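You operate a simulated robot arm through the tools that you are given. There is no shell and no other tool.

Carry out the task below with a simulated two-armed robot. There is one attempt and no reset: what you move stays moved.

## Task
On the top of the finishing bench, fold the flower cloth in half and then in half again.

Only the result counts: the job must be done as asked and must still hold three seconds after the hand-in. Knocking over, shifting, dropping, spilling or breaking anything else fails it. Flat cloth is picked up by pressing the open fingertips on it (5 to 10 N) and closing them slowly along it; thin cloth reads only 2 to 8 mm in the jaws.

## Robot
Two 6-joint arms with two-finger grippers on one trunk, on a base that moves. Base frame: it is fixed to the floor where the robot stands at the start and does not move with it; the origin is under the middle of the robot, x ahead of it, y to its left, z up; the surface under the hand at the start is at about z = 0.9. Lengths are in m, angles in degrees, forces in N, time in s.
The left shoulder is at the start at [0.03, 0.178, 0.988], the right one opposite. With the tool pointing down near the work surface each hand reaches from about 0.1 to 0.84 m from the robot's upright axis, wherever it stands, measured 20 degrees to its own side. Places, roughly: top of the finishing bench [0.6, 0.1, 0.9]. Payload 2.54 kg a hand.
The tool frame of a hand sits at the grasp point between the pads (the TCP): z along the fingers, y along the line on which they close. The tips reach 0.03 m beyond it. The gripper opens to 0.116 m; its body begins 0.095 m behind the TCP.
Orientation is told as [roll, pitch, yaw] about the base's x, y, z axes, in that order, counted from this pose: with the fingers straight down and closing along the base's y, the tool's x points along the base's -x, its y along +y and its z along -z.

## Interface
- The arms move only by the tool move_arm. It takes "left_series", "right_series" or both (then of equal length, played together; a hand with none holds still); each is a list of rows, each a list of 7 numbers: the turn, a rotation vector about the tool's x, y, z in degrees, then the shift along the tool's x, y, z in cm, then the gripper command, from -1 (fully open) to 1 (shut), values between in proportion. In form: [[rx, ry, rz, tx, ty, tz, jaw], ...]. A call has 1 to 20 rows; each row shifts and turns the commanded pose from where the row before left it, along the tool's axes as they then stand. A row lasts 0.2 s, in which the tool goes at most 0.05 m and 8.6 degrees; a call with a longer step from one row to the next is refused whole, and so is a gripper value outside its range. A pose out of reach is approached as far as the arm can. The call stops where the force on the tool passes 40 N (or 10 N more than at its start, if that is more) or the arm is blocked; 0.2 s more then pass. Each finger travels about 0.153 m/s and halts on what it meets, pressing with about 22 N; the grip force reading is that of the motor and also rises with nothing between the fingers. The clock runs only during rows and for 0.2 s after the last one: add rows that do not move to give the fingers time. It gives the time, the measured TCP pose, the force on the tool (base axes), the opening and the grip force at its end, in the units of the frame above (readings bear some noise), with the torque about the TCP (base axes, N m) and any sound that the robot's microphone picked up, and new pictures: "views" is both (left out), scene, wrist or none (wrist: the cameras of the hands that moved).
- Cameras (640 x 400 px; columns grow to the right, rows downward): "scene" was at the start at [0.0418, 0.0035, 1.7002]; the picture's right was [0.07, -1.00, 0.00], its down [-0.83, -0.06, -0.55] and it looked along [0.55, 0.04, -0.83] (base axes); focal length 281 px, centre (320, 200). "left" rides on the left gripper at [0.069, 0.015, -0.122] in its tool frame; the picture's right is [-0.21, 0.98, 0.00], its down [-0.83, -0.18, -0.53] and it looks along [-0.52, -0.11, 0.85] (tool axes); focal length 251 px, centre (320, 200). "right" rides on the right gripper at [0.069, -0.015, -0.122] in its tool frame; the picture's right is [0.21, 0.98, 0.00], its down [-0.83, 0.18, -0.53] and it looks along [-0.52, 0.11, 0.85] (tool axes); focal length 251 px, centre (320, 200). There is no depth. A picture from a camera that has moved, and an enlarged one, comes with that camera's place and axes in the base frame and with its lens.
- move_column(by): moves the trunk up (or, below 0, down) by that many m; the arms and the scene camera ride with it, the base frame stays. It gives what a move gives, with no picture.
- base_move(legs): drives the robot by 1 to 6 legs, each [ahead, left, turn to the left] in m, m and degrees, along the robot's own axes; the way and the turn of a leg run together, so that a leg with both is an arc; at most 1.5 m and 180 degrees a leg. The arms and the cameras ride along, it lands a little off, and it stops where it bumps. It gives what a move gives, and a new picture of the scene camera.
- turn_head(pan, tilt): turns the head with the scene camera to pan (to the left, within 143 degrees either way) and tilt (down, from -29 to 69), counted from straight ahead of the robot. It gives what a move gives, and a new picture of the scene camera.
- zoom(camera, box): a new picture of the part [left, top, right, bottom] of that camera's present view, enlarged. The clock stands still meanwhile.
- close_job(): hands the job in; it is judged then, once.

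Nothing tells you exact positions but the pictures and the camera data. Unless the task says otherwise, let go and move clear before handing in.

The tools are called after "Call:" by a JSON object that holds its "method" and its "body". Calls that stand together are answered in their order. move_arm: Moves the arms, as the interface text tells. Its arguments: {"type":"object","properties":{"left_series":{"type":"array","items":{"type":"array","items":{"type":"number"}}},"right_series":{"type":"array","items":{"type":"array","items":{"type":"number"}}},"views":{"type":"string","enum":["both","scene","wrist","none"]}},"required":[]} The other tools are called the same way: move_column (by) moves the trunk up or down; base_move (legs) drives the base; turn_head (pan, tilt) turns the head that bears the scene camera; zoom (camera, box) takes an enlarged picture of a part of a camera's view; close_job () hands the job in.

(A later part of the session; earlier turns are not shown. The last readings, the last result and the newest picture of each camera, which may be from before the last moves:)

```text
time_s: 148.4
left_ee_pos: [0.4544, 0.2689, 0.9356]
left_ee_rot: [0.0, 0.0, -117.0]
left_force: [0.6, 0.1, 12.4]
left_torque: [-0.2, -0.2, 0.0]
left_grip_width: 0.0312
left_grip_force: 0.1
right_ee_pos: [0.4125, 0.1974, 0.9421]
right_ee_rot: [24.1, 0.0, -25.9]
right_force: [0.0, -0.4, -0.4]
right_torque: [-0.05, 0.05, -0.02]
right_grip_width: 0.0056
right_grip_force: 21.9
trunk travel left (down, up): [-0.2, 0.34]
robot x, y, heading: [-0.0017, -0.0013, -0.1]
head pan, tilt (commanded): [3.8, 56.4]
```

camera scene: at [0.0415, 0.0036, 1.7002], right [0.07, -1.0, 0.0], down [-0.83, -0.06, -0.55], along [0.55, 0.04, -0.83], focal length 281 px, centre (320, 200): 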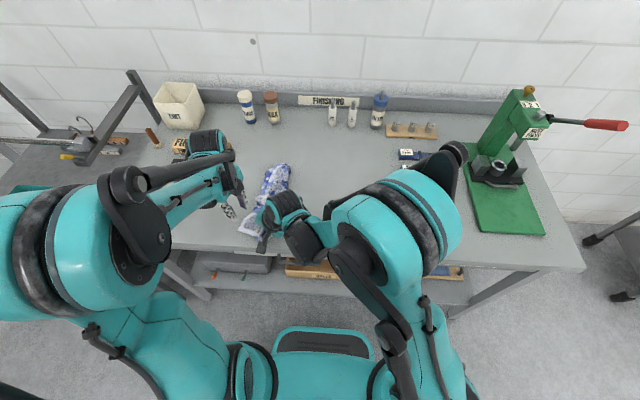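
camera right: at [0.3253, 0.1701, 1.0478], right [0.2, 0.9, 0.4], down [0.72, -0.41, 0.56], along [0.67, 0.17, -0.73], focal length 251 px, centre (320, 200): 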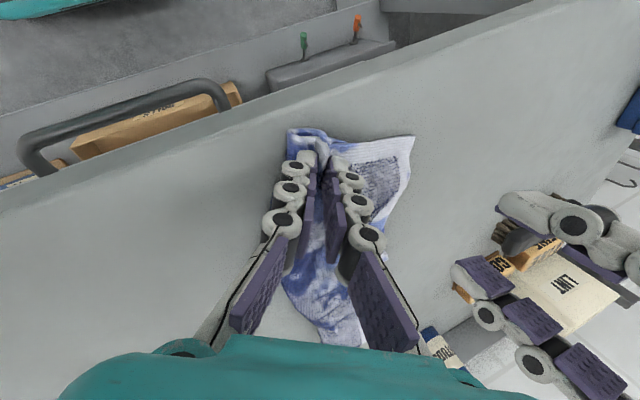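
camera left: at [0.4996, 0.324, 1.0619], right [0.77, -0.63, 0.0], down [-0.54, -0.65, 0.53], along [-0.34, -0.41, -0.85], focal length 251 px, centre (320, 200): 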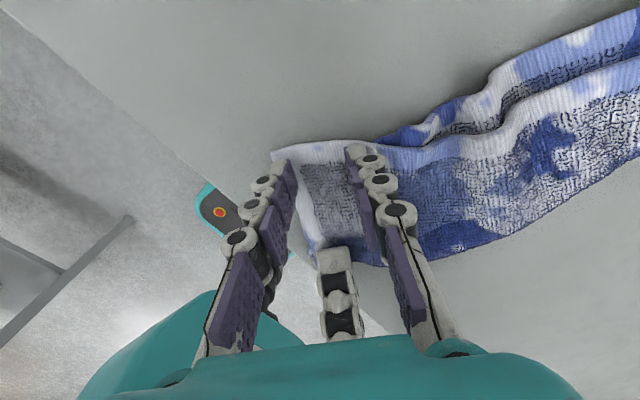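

Call:
{"method": "move_arm", "body": {"left_series": [[0, 0, 0, 0, 0, 0, 0.46], [0, 0, 0, 0, 0, 0, 0.51], [0, 0, 0, 0, 0, 0, 0.56], [0, 0, 0, 0, 0, 0, 0.61], [0, 0, 0, 0, 0, 0, 0.66], [0, 0, 0, 0, 0, 0, 0.71], [0, 0, 0, 0, 0, 0, 0.76], [0, 0, 0, 0, 0, 0, 0.81], [0, 0, 0, 0, 0, 0, 0.86], [0, 0, 0, 0, 0, 0, 0.91], [0, 0, 0, 0, 0, 0, 0.96], [0, 0, 0, 0, 0, 0, 1.0], [0, 0, 0, 0, 0, 0, 1.0]], "views": "wrist"}}

Call:
{"method": "zoom", "body": {"camera": "left", "box": [220, 110, 420, 235]}}

```text
time_s: 151.2
left_ee_pos: [0.4554, 0.2692, 0.9349]
left_ee_rot: [0.0, 0.0, -117.0]
left_force: [1.1, -1.0, 2.8]
left_torque: [-0.04, -0.04, 0.02]
left_grip_width: 0.0038
left_grip_force: 22.2
right_ee_pos: [0.4136, 0.198, 0.9418]
right_ee_rot: [24.1, 0.1, -26.0]
right_force: [0.1, -0.2, -0.4]
right_torque: [-0.03, 0.01, 0.01]
right_grip_width: 0.0057
right_grip_force: 22.3
trunk travel left (down, up): [-0.2, 0.34]
robot x, y, heading: [-0.0011, 0.0003, -0.2]
head pan, tilt (commanded): [3.8, 56.4]
camera left: at [0.4995, 0.3235, 1.0577], right [0.77, -0.63, 0.0], down [-0.54, -0.65, 0.53], along [-0.34, -0.41, -0.85], focal length 251 px, centre (320, 200)
```

left: 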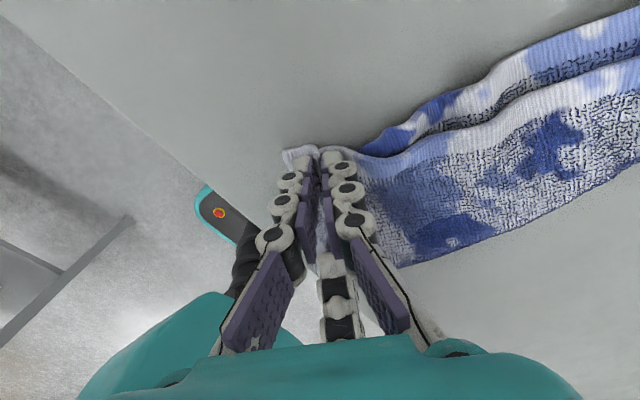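

```text
3.20 times, centred on (320, 172) of left
camera zoom: at [0.4995, 0.3235, 1.0577], right [0.77, -0.63, 0.0], down [-0.54, -0.65, 0.53], along [-0.34, -0.41, -0.85], focal length 805 px, centre (320, 288)
```

zoom: 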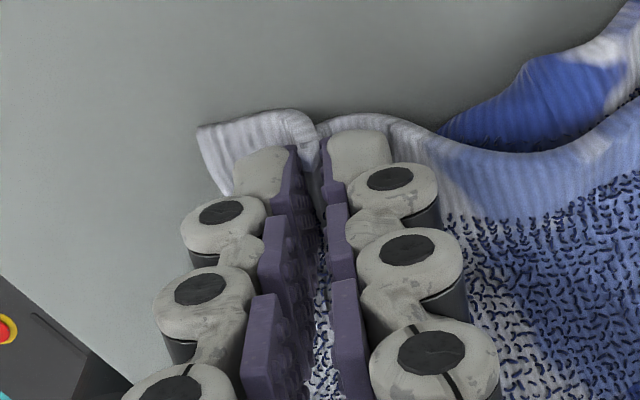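

The left jaw reads only 3.8 mm, so it has just the top layer's own corner, and the layers have shifted relative to each other. It's cleaner to fully reopen the cloth: I'll release the right hand, and later take the top layer's far corner to swing that layer open to the right.

Call:
{"method": "move_arm", "body": {"right_series": [[0, 0, 0, 0, 0, 0, 0.9], [0, 0, 0, 0, 0, 0, 0.8], [0, 0, 0, 0, 0, 0, 0.7], [0, 0, 0, 0, 0, 0, 0.6], [0, 0, 0, 0, 0, 0, 0.5], [0, 0, 0, 0, 0, -1.5, 0.5], [0, 0, 0, 0, -0.5, -3, 0.5], [0, 0, 0, 0, -1, -4, 0.5], [8, 0, 0, 0, 0, -2, 0.5], [8, 0, 0, 0, 0, -2, 0.5], [8, 0, 0, 0, 0, -2, 0.5], [0, 0, 8, 0, 0, 0, 0.5], [0, 0, 8, 0, 0, 0, 0.5], [0, 0, 8, 0, 0, 0, 0.5], [0, 0, 8, 0, 0, 0, 0.5], [0, 0, 8, 0, 0, 0, 0.5], [0, 0, 8, 0, 0, 0, 0.5], [0, 0, 8, 0, 0, 0, 0.5], [0, 0, 8, 0, 0, 0, 0.5], [0, 0, 0, 0, 0, 0, 0.5]], "views": "scene"}}

Call:
{"method": "zoom", "body": {"camera": "scene", "box": [230, 140, 330, 250]}}

```text
time_s: 154.4
left_ee_pos: [0.4553, 0.2708, 0.9358]
left_ee_rot: [0.1, 0.1, -116.7]
left_force: [-0.5, -0.9, 2.7]
left_torque: [-0.08, -0.02, 0.05]
left_grip_width: 0.0042
left_grip_force: 22.3
right_ee_pos: [0.3827, 0.1367, 1.071]
right_ee_rot: [-0.5, -0.1, -55.5]
right_force: [-2.8, -6.1, 2.3]
right_torque: [0.79, -0.28, 0.52]
right_grip_width: 0.029
right_grip_force: 0.1
trunk travel left (down, up): [-0.2, 0.34]
robot x, y, heading: [0.0004, 0.0004, -0.1]
head pan, tilt (commanded): [3.8, 56.4]
stopped in row 15 (right hand): the force on the tool passed its limit at 55 N (the readings are from after the stop); the commanded pose is now the measured one
camera scene: at [0.0414, 0.0033, 1.7002], right [0.07, -1.0, 0.0], down [-0.83, -0.06, -0.55], along [0.55, 0.04, -0.83], focal length 281 px, centre (320, 200)
```

scene: 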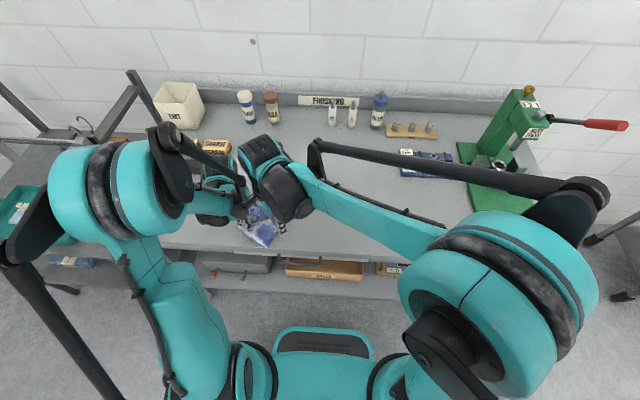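

```text
3.64 times, centred on (280, 195) of scene
camera zoom: at [0.0414, 0.0033, 1.7002], right [0.07, -1.0, 0.0], down [-0.83, -0.06, -0.55], along [0.55, 0.04, -0.83], focal length 1021 px, centre (466, 218)
```

zoom: 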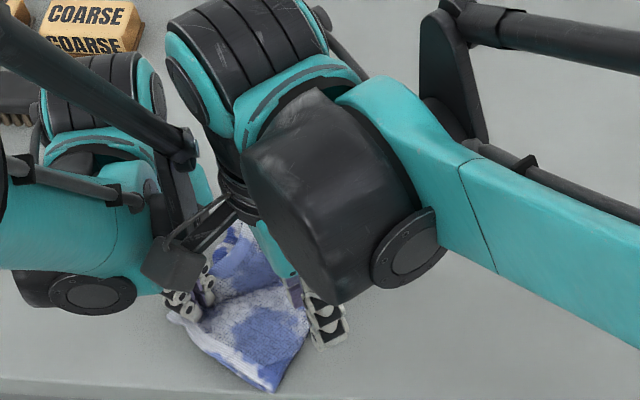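

The right hand's camera touched the left gripper while turning, so the move stopped. I'm backing the right hand away to the right before turning further.

Call:
{"method": "move_arm", "body": {"right_series": [[0, 0, 0, -1.8, -1.2, -0.5, 0.5], [0, 0, 0, -2.75, -1.89, -1.0, 0.5], [0, 0, 0, -2.75, -1.89, -1.0, 0.5], [0, 0, 0, -2.0, -1.3, -0.5, 0.5], [0, 0, 8.6, 0, 0, 0, 0.5], [0, 0, 8.6, 0, 0, 0, 0.5], [0, 0, 8.6, 0, 0, 0, 0.5], [0, 0, 8.6, 0, 0, 0, 0.5], [0, 0, 0, 0, 4, 0, 0.5], [0, 0, 0, 0, 4, 0, 0.5], [0, 0, 0, 0, 4, 0, 0.5], [0, 0, 0, 0, 4, 0, 0.5], [0, 0, 0, 0, 4, 0, 0.5], [0, 0, 0, 0, 4, 0, 0.5], [0, 0, 0, 0, 4, 0, 0.5], [0, 0, 0, 0, 0, 0, 0.5]], "views": "both"}}

Call:
{"method": "zoom", "body": {"camera": "scene", "box": [230, 140, 330, 250]}}

```text
time_s: 157.8
left_ee_pos: [0.4558, 0.2719, 0.9355]
left_ee_rot: [0.0, 0.0, -116.8]
left_force: [-0.5, -0.2, 3.1]
left_torque: [-0.06, -0.05, 0.04]
left_grip_width: 0.0039
left_grip_force: 22.2
right_ee_pos: [0.6632, 0.0224, 1.1005]
right_ee_rot: [-0.4, -0.4, -90.0]
right_force: [0.1, 0.3, 0.7]
right_torque: [0.0, -0.03, 0.02]
right_grip_width: 0.0289
right_grip_force: 0.1
trunk travel left (down, up): [-0.2, 0.34]
robot x, y, heading: [0.0022, -0.0006, -0.0]
head pan, tilt (commanded): [3.8, 56.4]
camera scene: at [0.0407, 0.0034, 1.7002], right [0.07, -1.0, 0.0], down [-0.83, -0.06, -0.55], along [0.55, 0.04, -0.83], focal length 281 px, centre (320, 200)
camera right: at [0.6512, 0.093, 1.2223], right [0.98, 0.21, -0.01], down [0.18, -0.82, 0.54], along [0.11, -0.53, -0.84], focal length 251 px, centre (320, 200)
```

scene: 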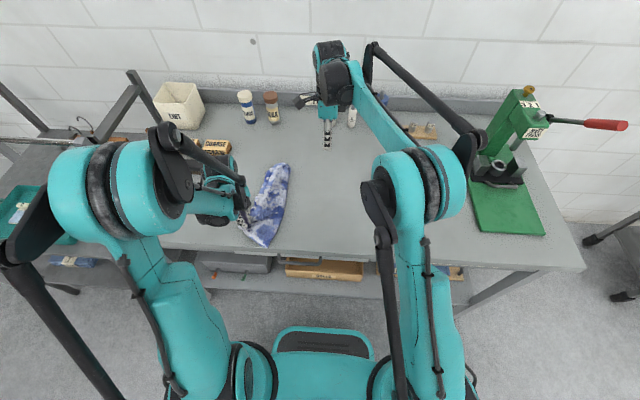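
right: 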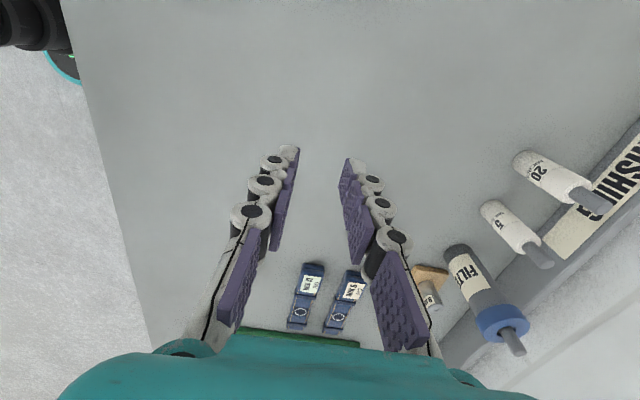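

```text
3.64 times, centred on (280, 195) of scene
camera zoom: at [0.0407, 0.0034, 1.7002], right [0.07, -1.0, 0.0], down [-0.83, -0.06, -0.55], along [0.55, 0.04, -0.83], focal length 1021 px, centre (466, 218)
```

zoom: 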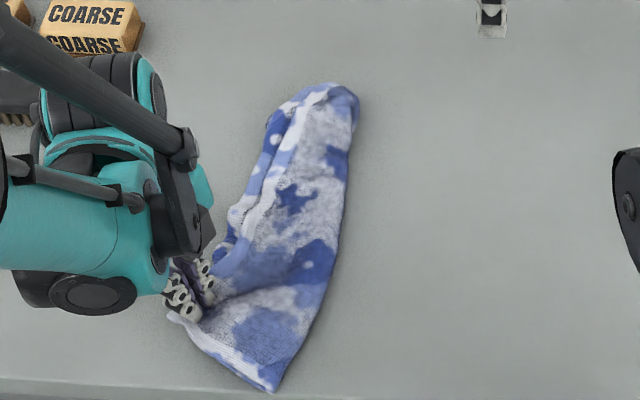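

Only the robot's own hands touched; nothing on the bench moved. Now the left hand, holding the top layer's near corner, will lift it and carry it over to the right to start opening the fold.

Call:
{"method": "move_arm", "body": {"left_series": [[0, 0, 0, -1.34, 0.46, -2.17, 1], [0, 0, 0, -1.34, 0.46, -2.17, 1], [0, 0, 0, -1.34, 0.46, -2.17, 1], [0, 0, 0, -1.93, 0.61, -1.33, 1], [0, 0, 0, -1.93, 0.61, -1.33, 1], [0, 0, 0, -1.93, 0.61, -1.33, 1], [0, 0, 0, -1.86, 0.76, 0.33, 1], [0, 0, 0, -1.86, 0.76, 0.33, 1], [0, 0, 0, -1.86, 0.76, 0.33, 1], [0, 0, 0, -1.56, 0.61, 1.67, 1], [0, 0, 0, -1.56, 0.61, 1.67, 1], [0, 0, 0, -1.56, 0.61, 1.67, 1], [0, 0, 0, -1.1, 0.57, 1.75, 1], [0, 0, 0, -1.1, 0.57, 1.6, 1], [0, 0, 0, 0, 0, 0, 1]], "views": "both"}}

Call:
{"method": "zoom", "body": {"camera": "scene", "box": [230, 140, 350, 260]}}

```text
time_s: 161.0
left_ee_pos: [0.4306, 0.0339, 0.9462]
left_ee_rot: [0.0, 0.0, -116.7]
left_force: [0.5, 0.2, 0.8]
left_torque: [0.02, -0.03, 0.02]
left_grip_width: 0.0037
left_grip_force: 22.3
right_ee_pos: [0.6647, 0.0243, 1.1013]
right_ee_rot: [-0.3, -0.2, -90.0]
right_force: [0.0, 0.3, 0.3]
right_torque: [-0.02, -0.01, -0.03]
right_grip_width: 0.0289
right_grip_force: 0.1
trunk travel left (down, up): [-0.2, 0.34]
robot x, y, heading: [-0.0014, -0.002, 0.1]
head pan, tilt (commanded): [3.8, 56.4]
camera scene: at [0.0415, 0.0038, 1.7002], right [0.07, -1.0, 0.0], down [-0.83, -0.06, -0.55], along [0.55, 0.04, -0.83], focal length 281 px, centre (320, 200)
camera left: at [0.476, 0.089, 1.0685], right [0.78, -0.63, 0.0], down [-0.53, -0.66, 0.53], along [-0.34, -0.41, -0.85], focal length 251 px, centre (320, 200)
```

scene: 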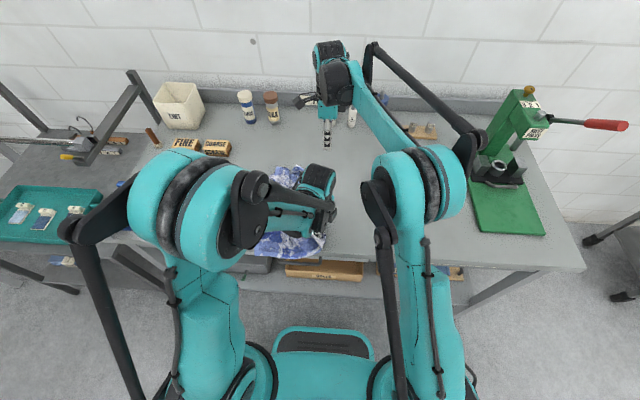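
left: 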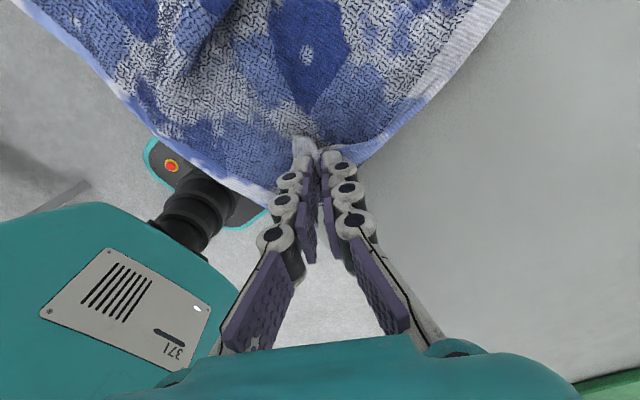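

```text
3.33 times, centred on (290, 200) of scene
camera zoom: at [0.0415, 0.0038, 1.7002], right [0.07, -1.0, 0.0], down [-0.83, -0.06, -0.55], along [0.55, 0.04, -0.83], focal length 936 px, centre (420, 200)
```

zoom: 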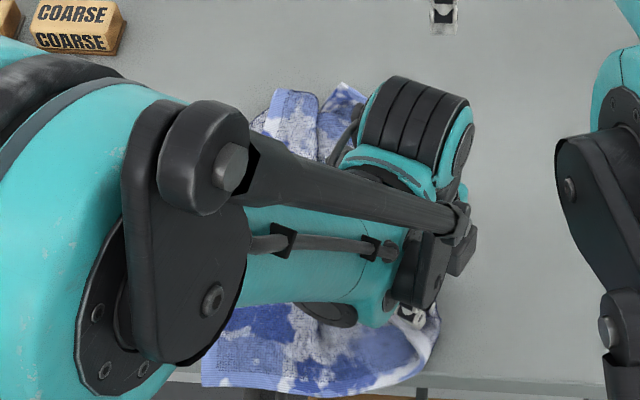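

The cloth is opening out well. I'm easing the held corner forward a few centimetres, away from the bench's front edge, then releasing it for a clear view.

Call:
{"method": "move_arm", "body": {"left_series": [[0, 0, 0, 0.9, 1.8, 0, 1], [0, 0, 0, 0.9, 1.8, 0, 1], [0, 0, 0, 0, 0, 0.5, 1], [0, 0, 0, 0, 0, 0.3, 1], [0, 0, 0, 0, 0, 0, 0.9], [0, 0, 0, 0, 0, 0, 0.8], [0, 0, 0, 0, 0, 0, 0.7], [0, 0, 0, 0, 0, 0, 0.6], [0, 0, 0, 0, 0, 0, 0.5], [0, 0, 0, 0, 0, 0, 0.4], [0, 0, 0, 0, 0, -1.5, 0.4], [0, 0, 0, 0, 0, -3, 0.4], [0, 0, 0, 0, 0, -4, 0.4], [0, 0, 0, 0, 0, -4, 0.4], [0, 0, 0, 4, 0, -3, 0.4], [0, 0, 0, 4.5, 0, 0, 0.4], [0, 0, 0, 4.5, 0, 0, 0.4], [0, 0, 0, 4.5, 0, 0, 0.4], [0, 0, 0, 4.5, 0, 0, 0.4], [0, 0, 0, 4.5, -1, 0, 0.4]], "views": "both"}}

Call:
{"method": "zoom", "body": {"camera": "scene", "box": [230, 140, 350, 260]}}

```text
time_s: 165.2
left_ee_pos: [0.5833, 0.2747, 1.0924]
left_ee_rot: [0.1, -0.1, -116.8]
left_force: [0.4, 0.4, 0.2]
left_torque: [-0.02, 0.0, 0.03]
left_grip_width: 0.0351
left_grip_force: 0.1
right_ee_pos: [0.6645, 0.0251, 1.0997]
right_ee_rot: [-0.4, -0.5, -90.1]
right_force: [0.3, -0.1, -0.1]
right_torque: [-0.03, 0.02, 0.01]
right_grip_width: 0.0289
right_grip_force: 0.2
trunk travel left (down, up): [-0.2, 0.34]
robot x, y, heading: [0.0001, -0.0016, 0.2]
head pan, tilt (commanded): [3.8, 56.4]
camera scene: at [0.0424, 0.0052, 1.7001], right [0.07, -1.0, 0.0], down [-0.83, -0.06, -0.55], along [0.55, 0.04, -0.83], focal length 281 px, centre (320, 200)
camera left: at [0.6276, 0.33, 1.2145], right [0.78, -0.63, 0.0], down [-0.53, -0.65, 0.54], along [-0.34, -0.41, -0.84], focal length 251 px, centre (320, 200)
```

scene: 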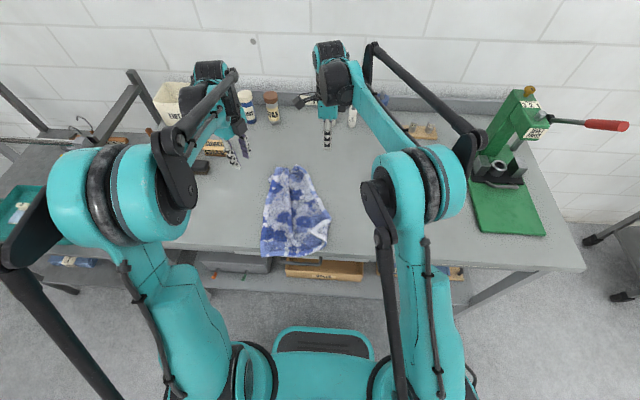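
left: 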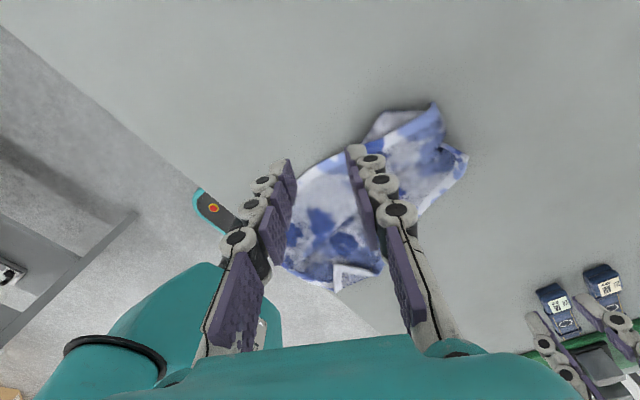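

```text
3.33 times, centred on (290, 200) of scene
camera zoom: at [0.0424, 0.0052, 1.7001], right [0.07, -1.0, 0.0], down [-0.83, -0.06, -0.55], along [0.55, 0.04, -0.83], focal length 936 px, centre (420, 200)
```

zoom: 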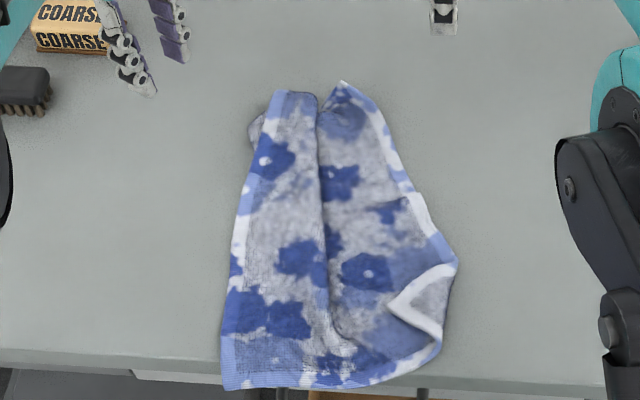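

The cloth is almost fully open now: about 0.36 m along x and 0.28 m along y, with the far end bunched and the near-right corner flipped over. I'll spread the far corners, starting with the right hand over the far-right corner (about (0.717, 0.137)).

Call:
{"method": "move_arm", "body": {"left_series": [[0, 0, 0, 0.57, -3.28, 0, 0.4], [0, 0, 0, 0.57, -3.28, 0, 0.4], [0, 0, 0, 0.57, -3.28, 0, 0.4], [0, 0, 0, 0, 0, 0, 0.4], [0, 0, 0, 0, 0, 0, 0.4], [0, 0, 0, 0, 0, 0, 0.4], [0, 0, 0, 0, 0, 0, 0.4], [0, 0, 0, 0, 0, 0, 0.4]], "right_series": [[0, 0, 0, 0, 0, 0, 0.45], [0, 0, 0, 0, 0, 0, 0.45], [0, 0, 0, 3.8, 0.9, 0, 0.45], [0, 0, 0, 3.8, 0.9, 0, 0.45], [0, 0, 0, 3.8, 0.95, 0, 0.45], [0, 0, 0, 0, 0, 4, 0.45], [0, 0, 0, 0, 0, 4, 0.45], [0, 0, 0, 0, 0, 0, 0.45]], "views": "both"}}

Call:
{"method": "zoom", "body": {"camera": "right", "box": [160, 40, 480, 240]}}

```text
time_s: 167.0
left_ee_pos: [0.5029, 0.3329, 1.0947]
left_ee_rot: [0.0, 0.0, -116.9]
left_force: [0.1, -0.7, 0.0]
left_torque: [0.02, -0.02, 0.02]
left_grip_width: 0.0348
left_grip_force: 0.1
right_ee_pos: [0.6898, 0.138, 1.0192]
right_ee_rot: [-0.4, -0.3, -90.0]
right_force: [0.1, 0.6, 0.3]
right_torque: [-0.02, 0.0, -0.01]
right_grip_width: 0.0316
right_grip_force: 0.0
trunk travel left (down, up): [-0.2, 0.34]
robot x, y, heading: [-0.0036, -0.0, -0.2]
head pan, tilt (commanded): [3.8, 56.4]
camera scene: at [0.0412, 0.003, 1.7002], right [0.07, -1.0, 0.0], down [-0.83, -0.06, -0.55], along [0.55, 0.04, -0.83], focal length 281 px, centre (320, 200)
camera right: at [0.677, 0.2073, 1.1414], right [0.98, 0.21, -0.01], down [0.18, -0.82, 0.54], along [0.11, -0.53, -0.84], focal length 251 px, centre (320, 200)
camera left: at [0.5467, 0.3885, 1.2161], right [0.78, -0.63, 0.0], down [-0.53, -0.66, 0.53], along [-0.34, -0.41, -0.85], focal length 251 px, centre (320, 200)
```

scene: 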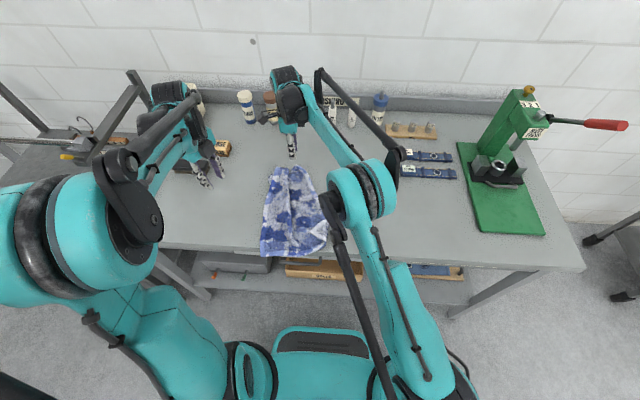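
right: 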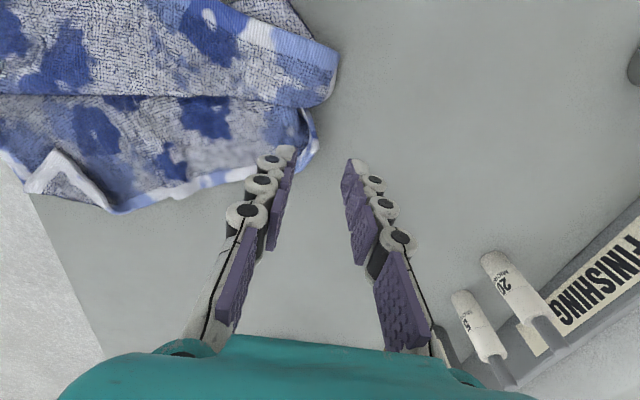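
left: 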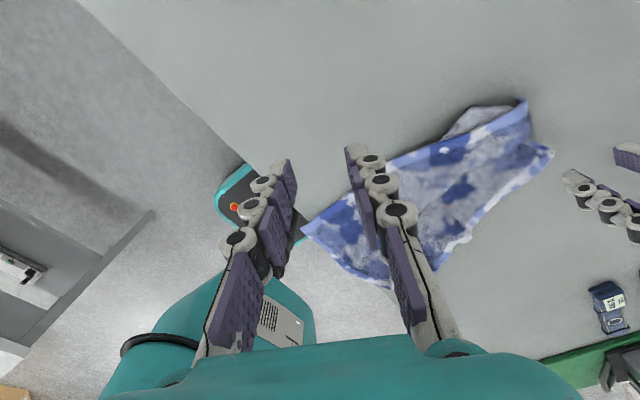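

```text
2.00 times, centred on (320, 140) of right
camera zoom: at [0.677, 0.2073, 1.1414], right [0.98, 0.21, -0.01], down [0.18, -0.82, 0.54], along [0.11, -0.53, -0.84], focal length 503 px, centre (320, 320)
```

zoom: 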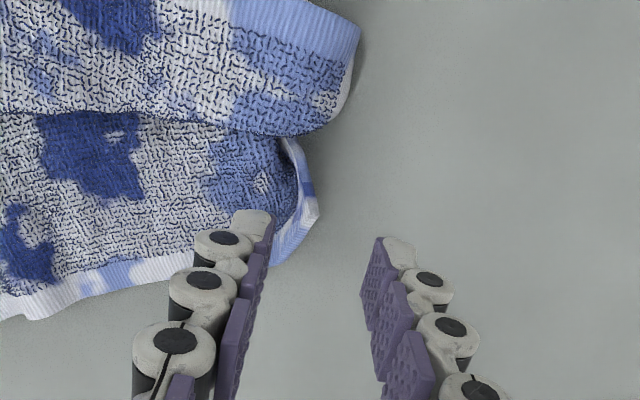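

The far-right corner is slightly raised, at about (0.693, 0.131). I'm moving the fingers back onto the cloth near it, at about (0.660, 0.124), and lowering to contact.

Call:
{"method": "move_arm", "body": {"right_series": [[0, 0, 0, -1.45, -3.0, 0, 0.45], [0, 0, 0, 0, 0, 2.5, 0.45], [0, 0, 0, 0, 0, 2.0, 0.45], [0, 0, 0, 0, 0, 1.0, 0.45], [0, 0, 0, 0, 0, 0.5, 0.45], [0, 0, 0, 0, 0, 0, 0.45]], "views": "wrist"}}

```text
time_s: 168.4
left_ee_pos: [0.5024, 0.3347, 1.0935]
left_ee_rot: [0.0, 0.1, -116.8]
left_force: [0.1, -0.2, -0.7]
left_torque: [-0.01, -0.02, -0.02]
left_grip_width: 0.0346
left_grip_force: 0.0
right_ee_pos: [0.6609, 0.1221, 0.9601]
right_ee_rot: [-0.3, -0.3, -90.0]
right_force: [0.8, -0.8, -0.1]
right_torque: [0.0, 0.02, 0.01]
right_grip_width: 0.032
right_grip_force: 0.0
trunk travel left (down, up): [-0.2, 0.34]
robot x, y, heading: [0.0019, 0.0001, -0.0]
head pan, tilt (commanded): [3.8, 56.4]
camera right: at [0.6476, 0.1925, 1.0813], right [0.98, 0.21, -0.01], down [0.18, -0.82, 0.54], along [0.11, -0.53, -0.84], focal length 251 px, centre (320, 200)
```

right: 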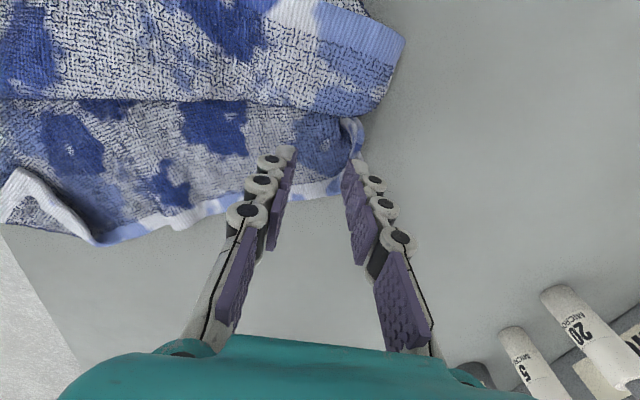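

The fingers now straddle the corner. Pressing down to contact in small steps.

Call:
{"method": "move_arm", "body": {"right_series": [[0, 0, 0, 0, 0, 0.8, 0.45], [0, 0, 0, 0, 0, 0.6, 0.45], [0, 0, 0, 0, 0, 0.4, 0.45], [0, 0, 0, 0, 0, 0.3, 0.45], [0, 0, 0, 0, 0, 0.2, 0.45], [0, 0, 0, 0, 0, 0, 0.45]], "views": "none"}}

```text
time_s: 169.8
left_ee_pos: [0.5034, 0.3349, 1.0935]
left_ee_rot: [0.0, 0.0, -116.8]
left_force: [0.6, 0.5, -1.0]
left_torque: [-0.02, 0.0, -0.02]
left_grip_width: 0.0347
left_grip_force: 0.0
right_ee_pos: [0.6603, 0.1224, 0.9365]
right_ee_rot: [-0.2, -0.4, -90.0]
right_force: [0.4, -1.9, 5.9]
right_torque: [-0.02, -0.09, 0.01]
right_grip_width: 0.0321
right_grip_force: 0.0
trunk travel left (down, up): [-0.2, 0.34]
robot x, y, heading: [0.0009, -0.0004, -0.2]
head pan, tilt (commanded): [3.8, 56.4]
```

Call:
{"method": "move_arm", "body": {"right_series": [[0, 0, 0, 0, 0, 0.1, 0.45], [0, 0, 0, 0, 0, 0, 0.5], [0, 0, 0, 0, 0, 0, 0.55], [0, 0, 0, 0, 0, 0, 0.6], [0, 0, 0, 0, 0, 0, 0.65], [0, 0, 0, 0, 0, 0, 0.7], [0, 0, 0, 0, 0, 0, 0.75], [0, 0, 0, 0, 0, 0, 0.8], [0, 0, 0, 0, 0, 0, 0.85], [0, 0, 0, 0, 0, 0, 0.9], [0, 0, 0, 0, 0, 0, 0.95], [0, 0, 0, 0, 0, 0, 1.0], [0, 0, 0, 0, 0, 0, 1.0]], "views": "wrist"}}

Call:
{"method": "zoom", "body": {"camera": "right", "box": [200, 80, 440, 230]}}

```text
time_s: 172.6
left_ee_pos: [0.5038, 0.3335, 1.0945]
left_ee_rot: [0.0, -0.1, -116.8]
left_force: [-0.2, -0.8, -0.1]
left_torque: [-0.03, -0.04, -0.01]
left_grip_width: 0.035
left_grip_force: 0.1
right_ee_pos: [0.6608, 0.1223, 0.9352]
right_ee_rot: [-0.2, -0.3, -90.1]
right_force: [-1.0, -0.5, 1.4]
right_torque: [0.0, 0.01, 0.01]
right_grip_width: 0.0044
right_grip_force: 21.8
trunk travel left (down, up): [-0.2, 0.34]
robot x, y, heading: [0.0007, 0.0012, -0.1]
head pan, tilt (commanded): [3.8, 56.4]
camera right: at [0.6474, 0.192, 1.0574], right [0.98, 0.21, -0.01], down [0.18, -0.82, 0.54], along [0.11, -0.53, -0.84], focal length 251 px, centre (320, 200)
```

right: 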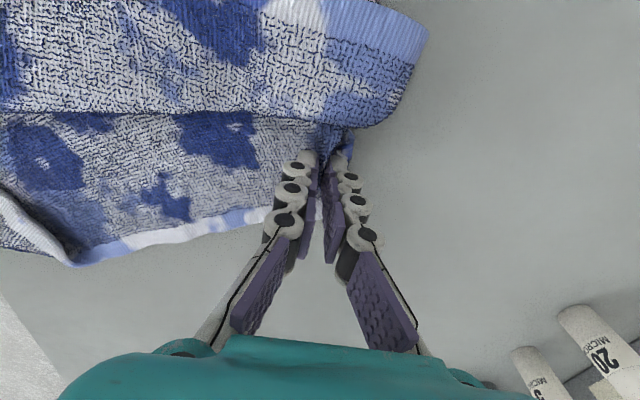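

```text
2.67 times, centred on (320, 155) of right
camera zoom: at [0.6474, 0.192, 1.0574], right [0.98, 0.21, -0.01], down [0.18, -0.82, 0.54], along [0.11, -0.53, -0.84], focal length 670 px, centre (320, 320)
```

zoom: 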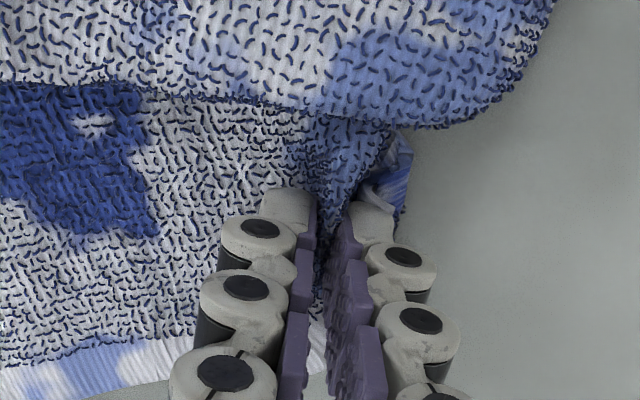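

A single layer is held at the far-right corner (4.4 mm). I'm lifting it 3 cm and pulling it right to spread the far end.

Call:
{"method": "move_arm", "body": {"right_series": [[0, 0, 0, -0.3, 0, -1.0, 1], [0, 0, 0, -0.5, 0, -1.2, 1], [0, 0, 0, -0.8, 0.2, -1.0, 1], [0, 0, 0, -1.6, 0.35, 0, 1], [0, 0, 0, -1.6, 0.35, 0, 1], [0, 0, 0, -1.6, 0.35, 0, 1], [0, 0, 0, -1.6, 0.35, 0, 1], [0, 0, 0, -1.6, 0.35, 0, 1], [0, 0, 0, -1.6, 0.35, 0, 1], [0, 0, 0, -1.6, 0.35, 0, 1], [0, 0, 0, -1.6, 0.35, 0, 1], [0, 0, 0, -1.6, 0.35, 0.5, 1], [0, 0, 0, -1.6, 0.35, 1.0, 1], [0, 0, 0, 0, 0, 1.0, 1], [0, 0, 0, 0, 0, 0, 1]], "views": "both"}}

Call:
{"method": "zoom", "body": {"camera": "scene", "box": [230, 140, 374, 260]}}

```text
time_s: 175.8
left_ee_pos: [0.5036, 0.3335, 1.095]
left_ee_rot: [-0.2, 0.0, -116.8]
left_force: [-0.1, 0.4, 0.5]
left_torque: [0.02, 0.01, -0.02]
left_grip_width: 0.0345
left_grip_force: 0.0
right_ee_pos: [0.6972, -0.0537, 0.9427]
right_ee_rot: [-0.4, -0.3, -90.1]
right_force: [-0.1, -0.3, -0.5]
right_torque: [-0.02, -0.01, 0.01]
right_grip_width: 0.0041
right_grip_force: 22.3
trunk travel left (down, up): [-0.2, 0.34]
robot x, y, heading: [0.0042, -0.0014, 0.1]
head pan, tilt (commanded): [3.8, 56.4]
camera scene: at [0.0418, 0.0032, 1.7002], right [0.07, -1.0, 0.0], down [-0.83, -0.06, -0.55], along [0.55, 0.04, -0.83], focal length 281 px, centre (320, 200)
camera right: at [0.6845, 0.0157, 1.0647], right [0.98, 0.21, -0.01], down [0.18, -0.82, 0.54], along [0.11, -0.53, -0.84], focal length 251 px, centre (320, 200)
```

scene: 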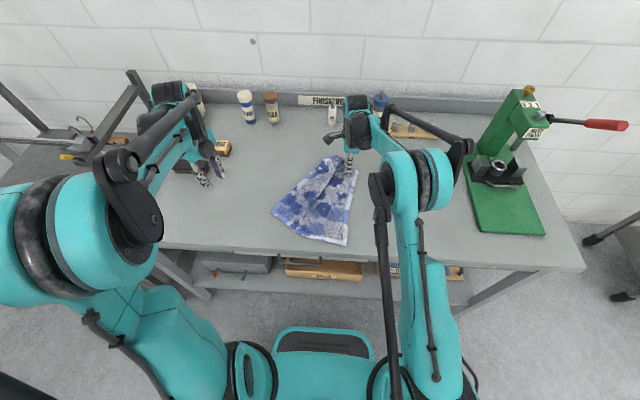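
right: 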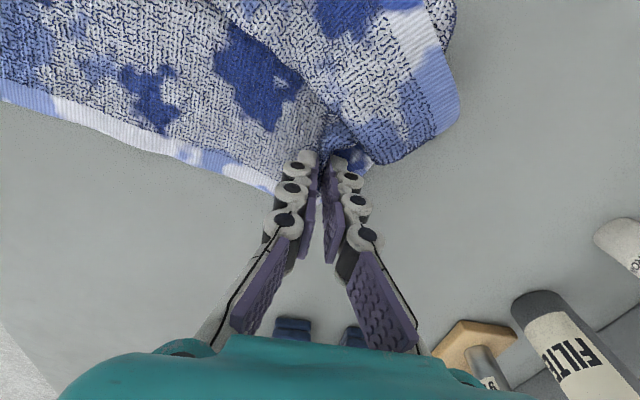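

```text
3.33 times, centred on (302, 200) of scene
camera zoom: at [0.0418, 0.0032, 1.7002], right [0.07, -1.0, 0.0], down [-0.83, -0.06, -0.55], along [0.55, 0.04, -0.83], focal length 936 px, centre (380, 200)
```

zoom: 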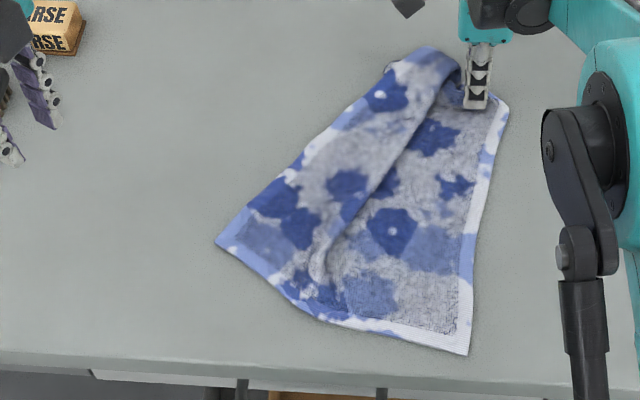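

The cloth has opened further and the near edge is back on the bench; C1's flipped corner has straightened out. Next the overlapping far-left part needs pulling left, so I'm releasing the right hand and moving it away first.

Call:
{"method": "move_arm", "body": {"left_series": [[0, 0, -9, 0, 0, 0, 0.4], [0, 0, -8.5, 0, 0, 0, 0.4], [0, 0, -8.5, 0, 0, 0, 0.4], [0, 0, 0, 0, 0, 0, 0.4], [0, 0, 0, 0, 0, 0, 0.4], [0, 0, 0, 0, 0, 0, 0.4], [0, 0, 0, 0, 0, 0, 0.4], [0, 0, 0, 0, 0, 0, 0.4], [0, 0, 0, 0, 0, 0, 0.4], [0, 0, 0, 0, 0, 0, 0.4], [0, 0, 0, 0, 0, 0, 0.4], [0, 0, 0, 0, 0, 0, 0.4], [0, 0, 0, 0, 0, 0, 0.4], [0, 0, 0, 0, 0, 0, 0.4], [0, 0, 0, 0, 0, 0, 0.4], [0, 0, 0, 0, 0, 0, 0.4]], "right_series": [[0, 0, 0, 0, 0, 0.4, 1], [0, 0, 0, 0, 0, 0, 0.9], [0, 0, 0, 0, 0, 0, 0.8], [0, 0, 0, 0, 0, 0, 0.7], [0, 0, 0, 0, 0, 0, 0.6], [0, 0, 0, 0, 0, 0, 0.5], [0, 0, 0, 0, 0, 0, 0.4], [0, 0, 0, 0, 0, -1.5, 0.4], [0, 0, 0, 0, 0, -3, 0.4], [0, 0, 0, 0, 0, -4, 0.4], [0, 0, 0, 0, 0, -4, 0.4], [0, 0, 0, -4, -1, -1, 0.4], [0, 0, 0, -4, -1, 0, 0.4], [0, 0, 0, -4, -1, 0, 0.4], [0, 0, 0, -4, -1, 0, 0.4], [0, 0, 0, 0, 0, 0, 0.4]], "views": "both"}}

Call:
{"method": "zoom", "body": {"camera": "scene", "box": [250, 140, 370, 250]}}

```text
refused: row 1 steps farther than a row can; nothing moved
```

```text
3.64 times, centred on (310, 195) of scene
camera zoom: at [0.0418, 0.0032, 1.7002], right [0.07, -1.0, 0.0], down [-0.83, -0.06, -0.55], along [0.55, 0.04, -0.83], focal length 1021 px, centre (356, 218)
```

zoom: 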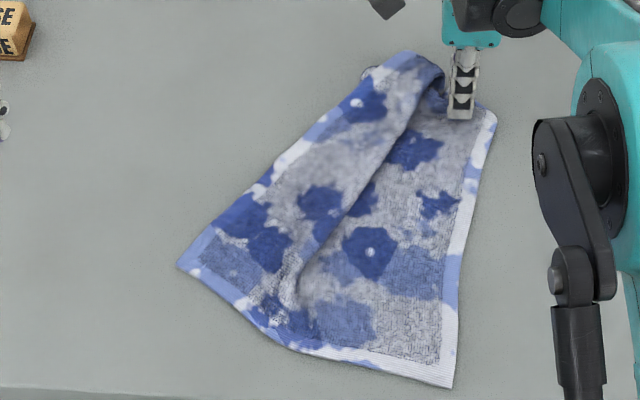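

One turn step was too large and the call was refused, so nothing moved. I'm repeating it with smaller steps.

Call:
{"method": "move_arm", "body": {"left_series": [[0, 0, -8, 0, 0, 0, 0.4], [0, 0, -8, 0, 0, 0, 0.4], [0, 0, -8, 0, 0, 0, 0.4], [0, 0, -3, 0, 0, 0, 0.4], [0, 0, 0, 0, 0, 0, 0.4], [0, 0, 0, 0, 0, 0, 0.4], [0, 0, 0, 0, 0, 0, 0.4], [0, 0, 0, 0, 0, 0, 0.4], [0, 0, 0, 0, 0, 0, 0.4], [0, 0, 0, 0, 0, 0, 0.4], [0, 0, 0, 0, 0, 0, 0.4], [0, 0, 0, 0, 0, 0, 0.4], [0, 0, 0, 0, 0, 0, 0.4], [0, 0, 0, 0, 0, 0, 0.4], [0, 0, 0, 0, 0, 0, 0.4], [0, 0, 0, 0, 0, 0, 0.4]], "right_series": [[0, 0, 0, 0, 0, 0.4, 1], [0, 0, 0, 0, 0, 0, 0.9], [0, 0, 0, 0, 0, 0, 0.8], [0, 0, 0, 0, 0, 0, 0.7], [0, 0, 0, 0, 0, 0, 0.6], [0, 0, 0, 0, 0, 0, 0.5], [0, 0, 0, 0, 0, 0, 0.4], [0, 0, 0, 0, 0, -1.5, 0.4], [0, 0, 0, 0, 0, -3, 0.4], [0, 0, 0, 0, 0, -4, 0.4], [0, 0, 0, 0, 0, -4, 0.4], [0, 0, 0, -4, -1, -1, 0.4], [0, 0, 0, -4, -1, 0, 0.4], [0, 0, 0, -4, -1, 0, 0.4], [0, 0, 0, -4, -1, 0, 0.4], [0, 0, 0, 0, 0, 0, 0.4]], "views": "both"}}

Call:
{"method": "zoom", "body": {"camera": "scene", "box": [250, 140, 370, 250]}}

```text
time_s: 179.2
left_ee_pos: [0.5027, 0.3348, 1.0932]
left_ee_rot: [0.0, -0.1, -89.8]
left_force: [0.2, 0.2, -0.2]
left_torque: [0.0, 0.01, -0.01]
left_grip_width: 0.0345
left_grip_force: 0.1
right_ee_pos: [0.6584, -0.2136, 1.0756]
right_ee_rot: [-0.4, -0.4, -90.0]
right_force: [-1.1, 0.7, 0.0]
right_torque: [-0.02, 0.0, 0.0]
right_grip_width: 0.0348
right_grip_force: 0.0
trunk travel left (down, up): [-0.2, 0.34]
robot x, y, heading: [-0.0026, -0.0021, 0.1]
head pan, tilt (commanded): [3.8, 56.4]
camera scene: at [0.0422, 0.0044, 1.7001], right [0.07, -1.0, 0.0], down [-0.83, -0.06, -0.55], along [0.55, 0.04, -0.83], focal length 281 px, centre (320, 200)
camera right: at [0.6451, -0.1426, 1.1975], right [0.98, 0.22, -0.01], down [0.19, -0.82, 0.54], along [0.11, -0.53, -0.84], focal length 251 px, centre (320, 200)
camera left: at [0.5172, 0.4043, 1.2154], right [0.98, -0.21, 0.0], down [-0.18, -0.83, 0.53], along [-0.11, -0.52, -0.84], focal length 251 px, centre (320, 200)
```

scene: 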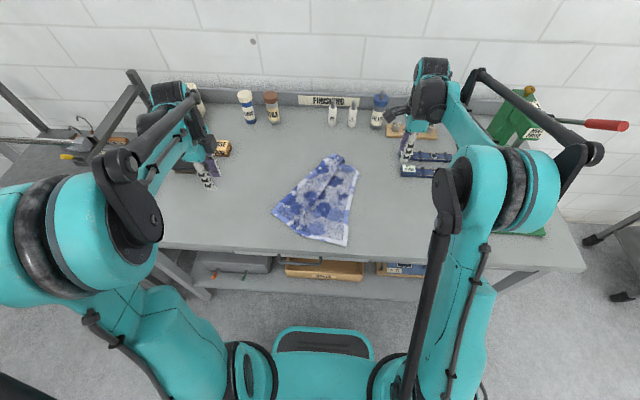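
right: 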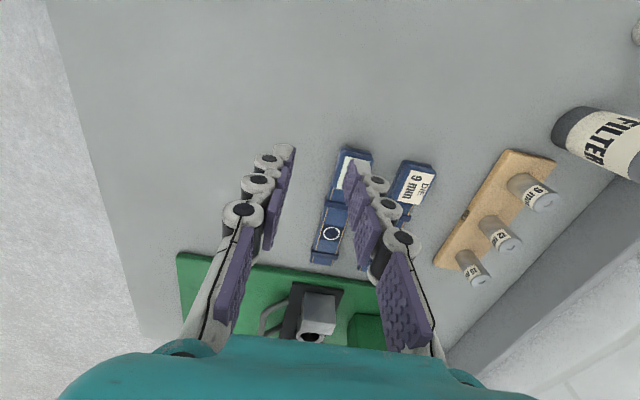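
left: 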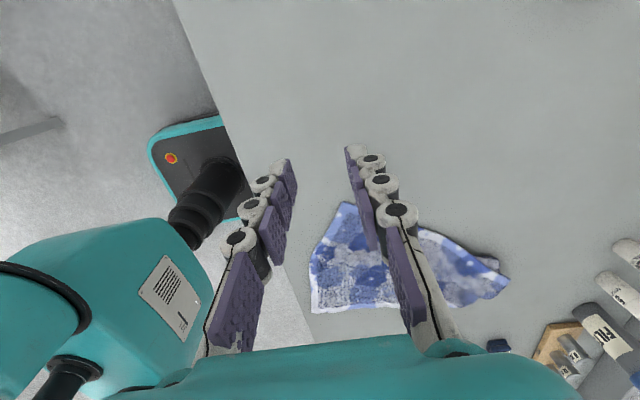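

```text
3.64 times, centred on (310, 195) of scene
camera zoom: at [0.0422, 0.0044, 1.7001], right [0.07, -1.0, 0.0], down [-0.83, -0.06, -0.55], along [0.55, 0.04, -0.83], focal length 1021 px, centre (356, 218)
```

zoom: 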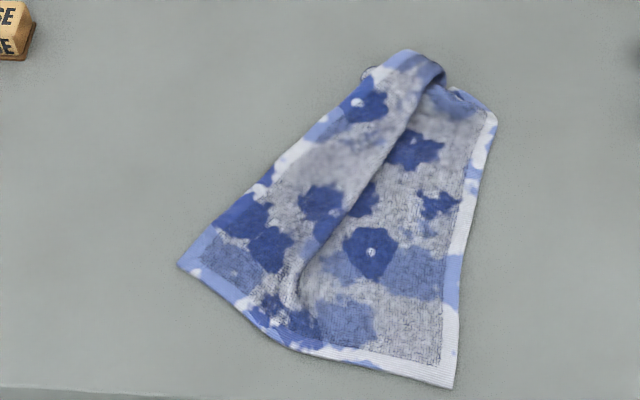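

The cloth is open except for one Z-shaped overlap along the old crease at the far-left. I'm bringing the left hand over the far-left corner, at about (0.75, 0.024).

Call:
{"method": "move_arm", "body": {"left_series": [[0, 0, 0, -2.9, 2.07, 0, 0.4], [0, 0, 0, -2.9, 2.07, 0, 0.4], [0, 0, 0, -2.9, 2.07, 0, 0.4], [0, 0, 0, -2.9, 2.07, 0, 0.4], [0, 0, 0, -2.9, 2.07, 0, 0.4], [0, 0, 0, -2.9, 2.07, 0, 0.4], [0, 0, 0, -2.9, 2.07, 0, 0.4], [0, 0, 0, -2.9, 2.07, 0, 0.4], [0, 0, 0, -2.9, 2.07, 0, 0.4], [0, 0, 0, -2.9, 2.07, 0, 0.4], [0, 0, 0, -2.9, 2.07, 0, 0.4], [0, 0, 0, 0, 0, 4, 0.4], [0, 0, 0, 0, 0, 4, 0.4], [0, 0, 0, 0, 0, 0, 0.4]], "views": "both"}}

Call:
{"method": "zoom", "body": {"camera": "left", "box": [160, 40, 480, 240]}}

```text
time_s: 182.2
left_ee_pos: [0.7306, 0.0153, 1.0143]
left_ee_rot: [-0.1, 0.1, -89.8]
left_force: [-0.3, 0.4, -0.4]
left_torque: [0.02, 0.0, -0.05]
left_grip_width: 0.0346
left_grip_force: 0.0
right_ee_pos: [0.6564, -0.2131, 1.077]
right_ee_rot: [-0.3, -0.3, -89.9]
right_force: [-0.3, 0.2, 0.4]
right_torque: [0.0, -0.04, 0.02]
right_grip_width: 0.035
right_grip_force: 0.1
trunk travel left (down, up): [-0.2, 0.34]
robot x, y, heading: [-0.001, 0.0014, 0.3]
head pan, tilt (commanded): [3.8, 56.4]
camera scene: at [0.0411, 0.0036, 1.7002], right [0.07, -1.0, 0.0], down [-0.83, -0.06, -0.55], along [0.55, 0.04, -0.83], focal length 281 px, centre (320, 200)
camera left: at [0.7457, 0.0846, 1.1362], right [0.98, -0.21, 0.0], down [-0.18, -0.83, 0.53], along [-0.11, -0.52, -0.85], focal length 251 px, centre (320, 200)
```

scene: 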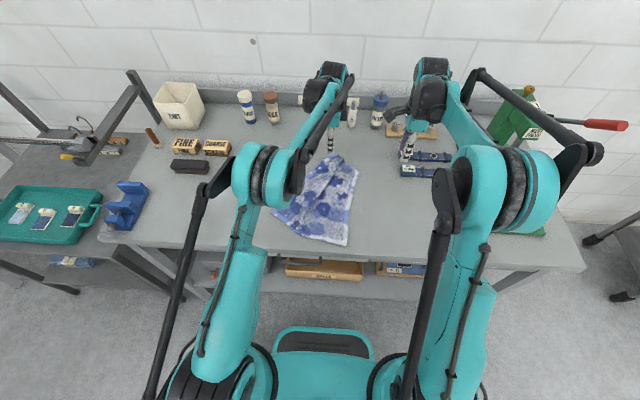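
left: 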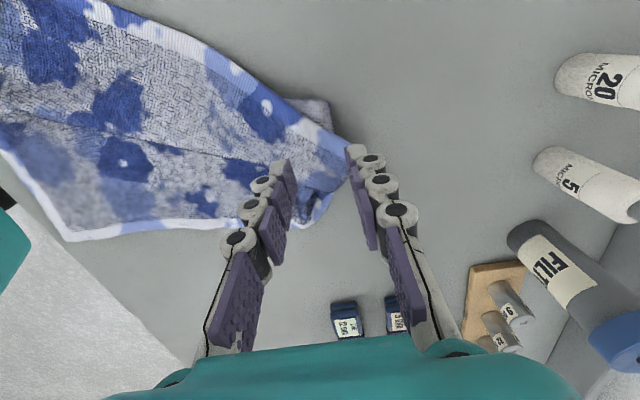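

```text
2.00 times, centred on (320, 140) of left
camera zoom: at [0.7457, 0.0846, 1.1362], right [0.98, -0.21, 0.0], down [-0.18, -0.83, 0.53], along [-0.11, -0.52, -0.85], focal length 503 px, centre (320, 320)
```

zoom: 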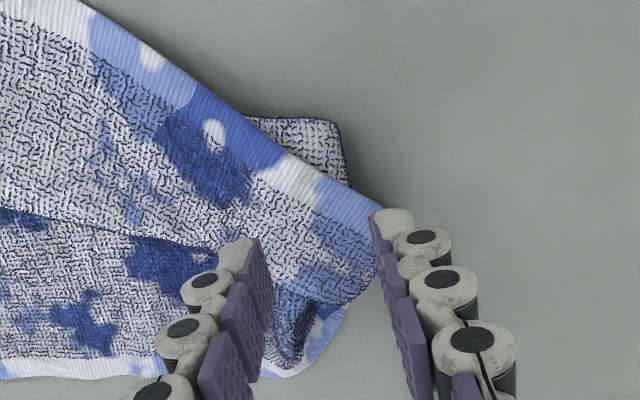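

The corner C3 is at about (0.757, 0.006). I'm shifting 1.4 cm inward so both fingertips are on the cloth, then lowering.

Call:
{"method": "move_arm", "body": {"left_series": [[0, 0, 0, -1.4, -0.5, 2.0, 0.4], [0, 0, 0, 0, 0, 2.5, 0.4], [0, 0, 0, 0, 0, 1.5, 0.4], [0, 0, 0, 0, 0, 0.8, 0.4], [0, 0, 0, 0, 0, 0.4, 0.4], [0, 0, 0, 0, 0, 0, 0.4]], "views": "wrist"}}

```text
time_s: 183.6
left_ee_pos: [0.7255, 0.0022, 0.9423]
left_ee_rot: [0.1, 0.1, -89.8]
left_force: [0.4, -0.3, 4.2]
left_torque: [0.03, 0.1, -0.01]
left_grip_width: 0.0347
left_grip_force: 0.1
right_ee_pos: [0.658, -0.2123, 1.0756]
right_ee_rot: [-0.3, -0.3, -90.0]
right_force: [0.1, 0.9, 0.0]
right_torque: [-0.01, 0.0, -0.02]
right_grip_width: 0.0349
right_grip_force: 0.2
trunk travel left (down, up): [-0.2, 0.34]
robot x, y, heading: [-0.0042, -0.0008, -0.0]
head pan, tilt (commanded): [3.8, 56.4]
camera left: at [0.7408, 0.0712, 1.0641], right [0.98, -0.21, 0.0], down [-0.18, -0.83, 0.53], along [-0.11, -0.52, -0.85], focal length 251 px, centre (320, 200)
```

left: 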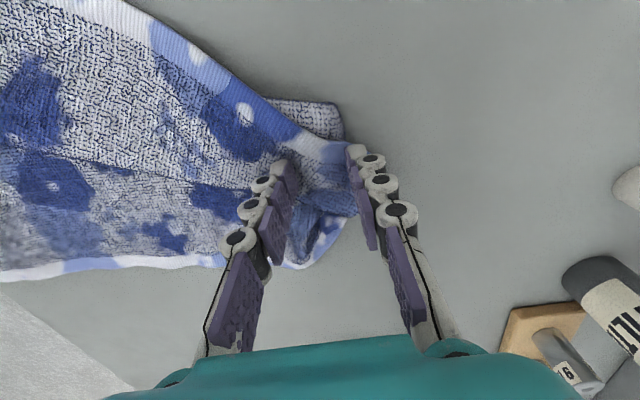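

Light contact at 4 N on the top layer. I'm closing gently without pressing further, so only the top layer is taken.

Call:
{"method": "move_arm", "body": {"left_series": [[0, 0, 0, 0, 0, 0.05, 0.4], [0, 0, 0, 0, 0, 0, 0.45], [0, 0, 0, 0, 0, 0, 0.5], [0, 0, 0, 0, 0, 0, 0.55], [0, 0, 0, 0, 0, 0, 0.6], [0, 0, 0, 0, 0, 0, 0.65], [0, 0, 0, 0, 0, 0, 0.7], [0, 0, 0, 0, 0, 0, 0.75], [0, 0, 0, 0, 0, 0, 0.8], [0, 0, 0, 0, 0, 0, 0.85], [0, 0, 0, 0, 0, 0, 0.9], [0, 0, 0, 0, 0, 0, 0.95], [0, 0, 0, 0, 0, 0, 1.0], [0, 0, 0, 0, 0, 0, 1.0]], "views": "wrist"}}

Call:
{"method": "zoom", "body": {"camera": "left", "box": [200, 60, 440, 210]}}

```text
time_s: 186.6
left_ee_pos: [0.7261, 0.0018, 0.9428]
left_ee_rot: [0.0, 0.0, -89.8]
left_force: [-1.3, -0.7, 5.3]
left_torque: [-0.04, 0.05, 0.02]
left_grip_width: 0.01
left_grip_force: 21.8
right_ee_pos: [0.6579, -0.2129, 1.0753]
right_ee_rot: [-0.3, -0.3, -90.0]
right_force: [0.4, -0.8, -0.4]
right_torque: [0.0, -0.02, -0.04]
right_grip_width: 0.0349
right_grip_force: 0.0
trunk travel left (down, up): [-0.2, 0.34]
robot x, y, heading: [0.0037, 0.0011, 0.1]
head pan, tilt (commanded): [3.8, 56.4]
camera left: at [0.7406, 0.0711, 1.0638], right [0.98, -0.21, 0.0], down [-0.18, -0.83, 0.53], along [-0.11, -0.52, -0.85], focal length 251 px, centre (320, 200)
```

left: 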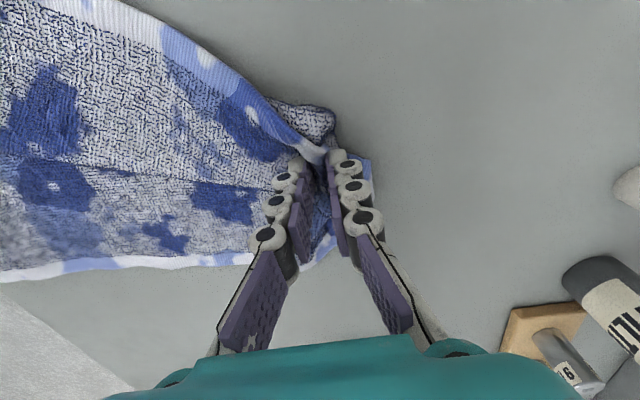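

```text
2.67 times, centred on (320, 135) of left
camera zoom: at [0.7406, 0.0711, 1.0638], right [0.98, -0.21, 0.0], down [-0.18, -0.83, 0.53], along [-0.11, -0.52, -0.85], focal length 670 px, centre (320, 373)
```

zoom: 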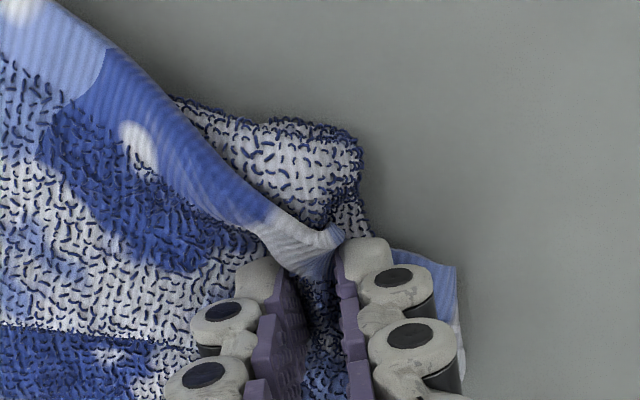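

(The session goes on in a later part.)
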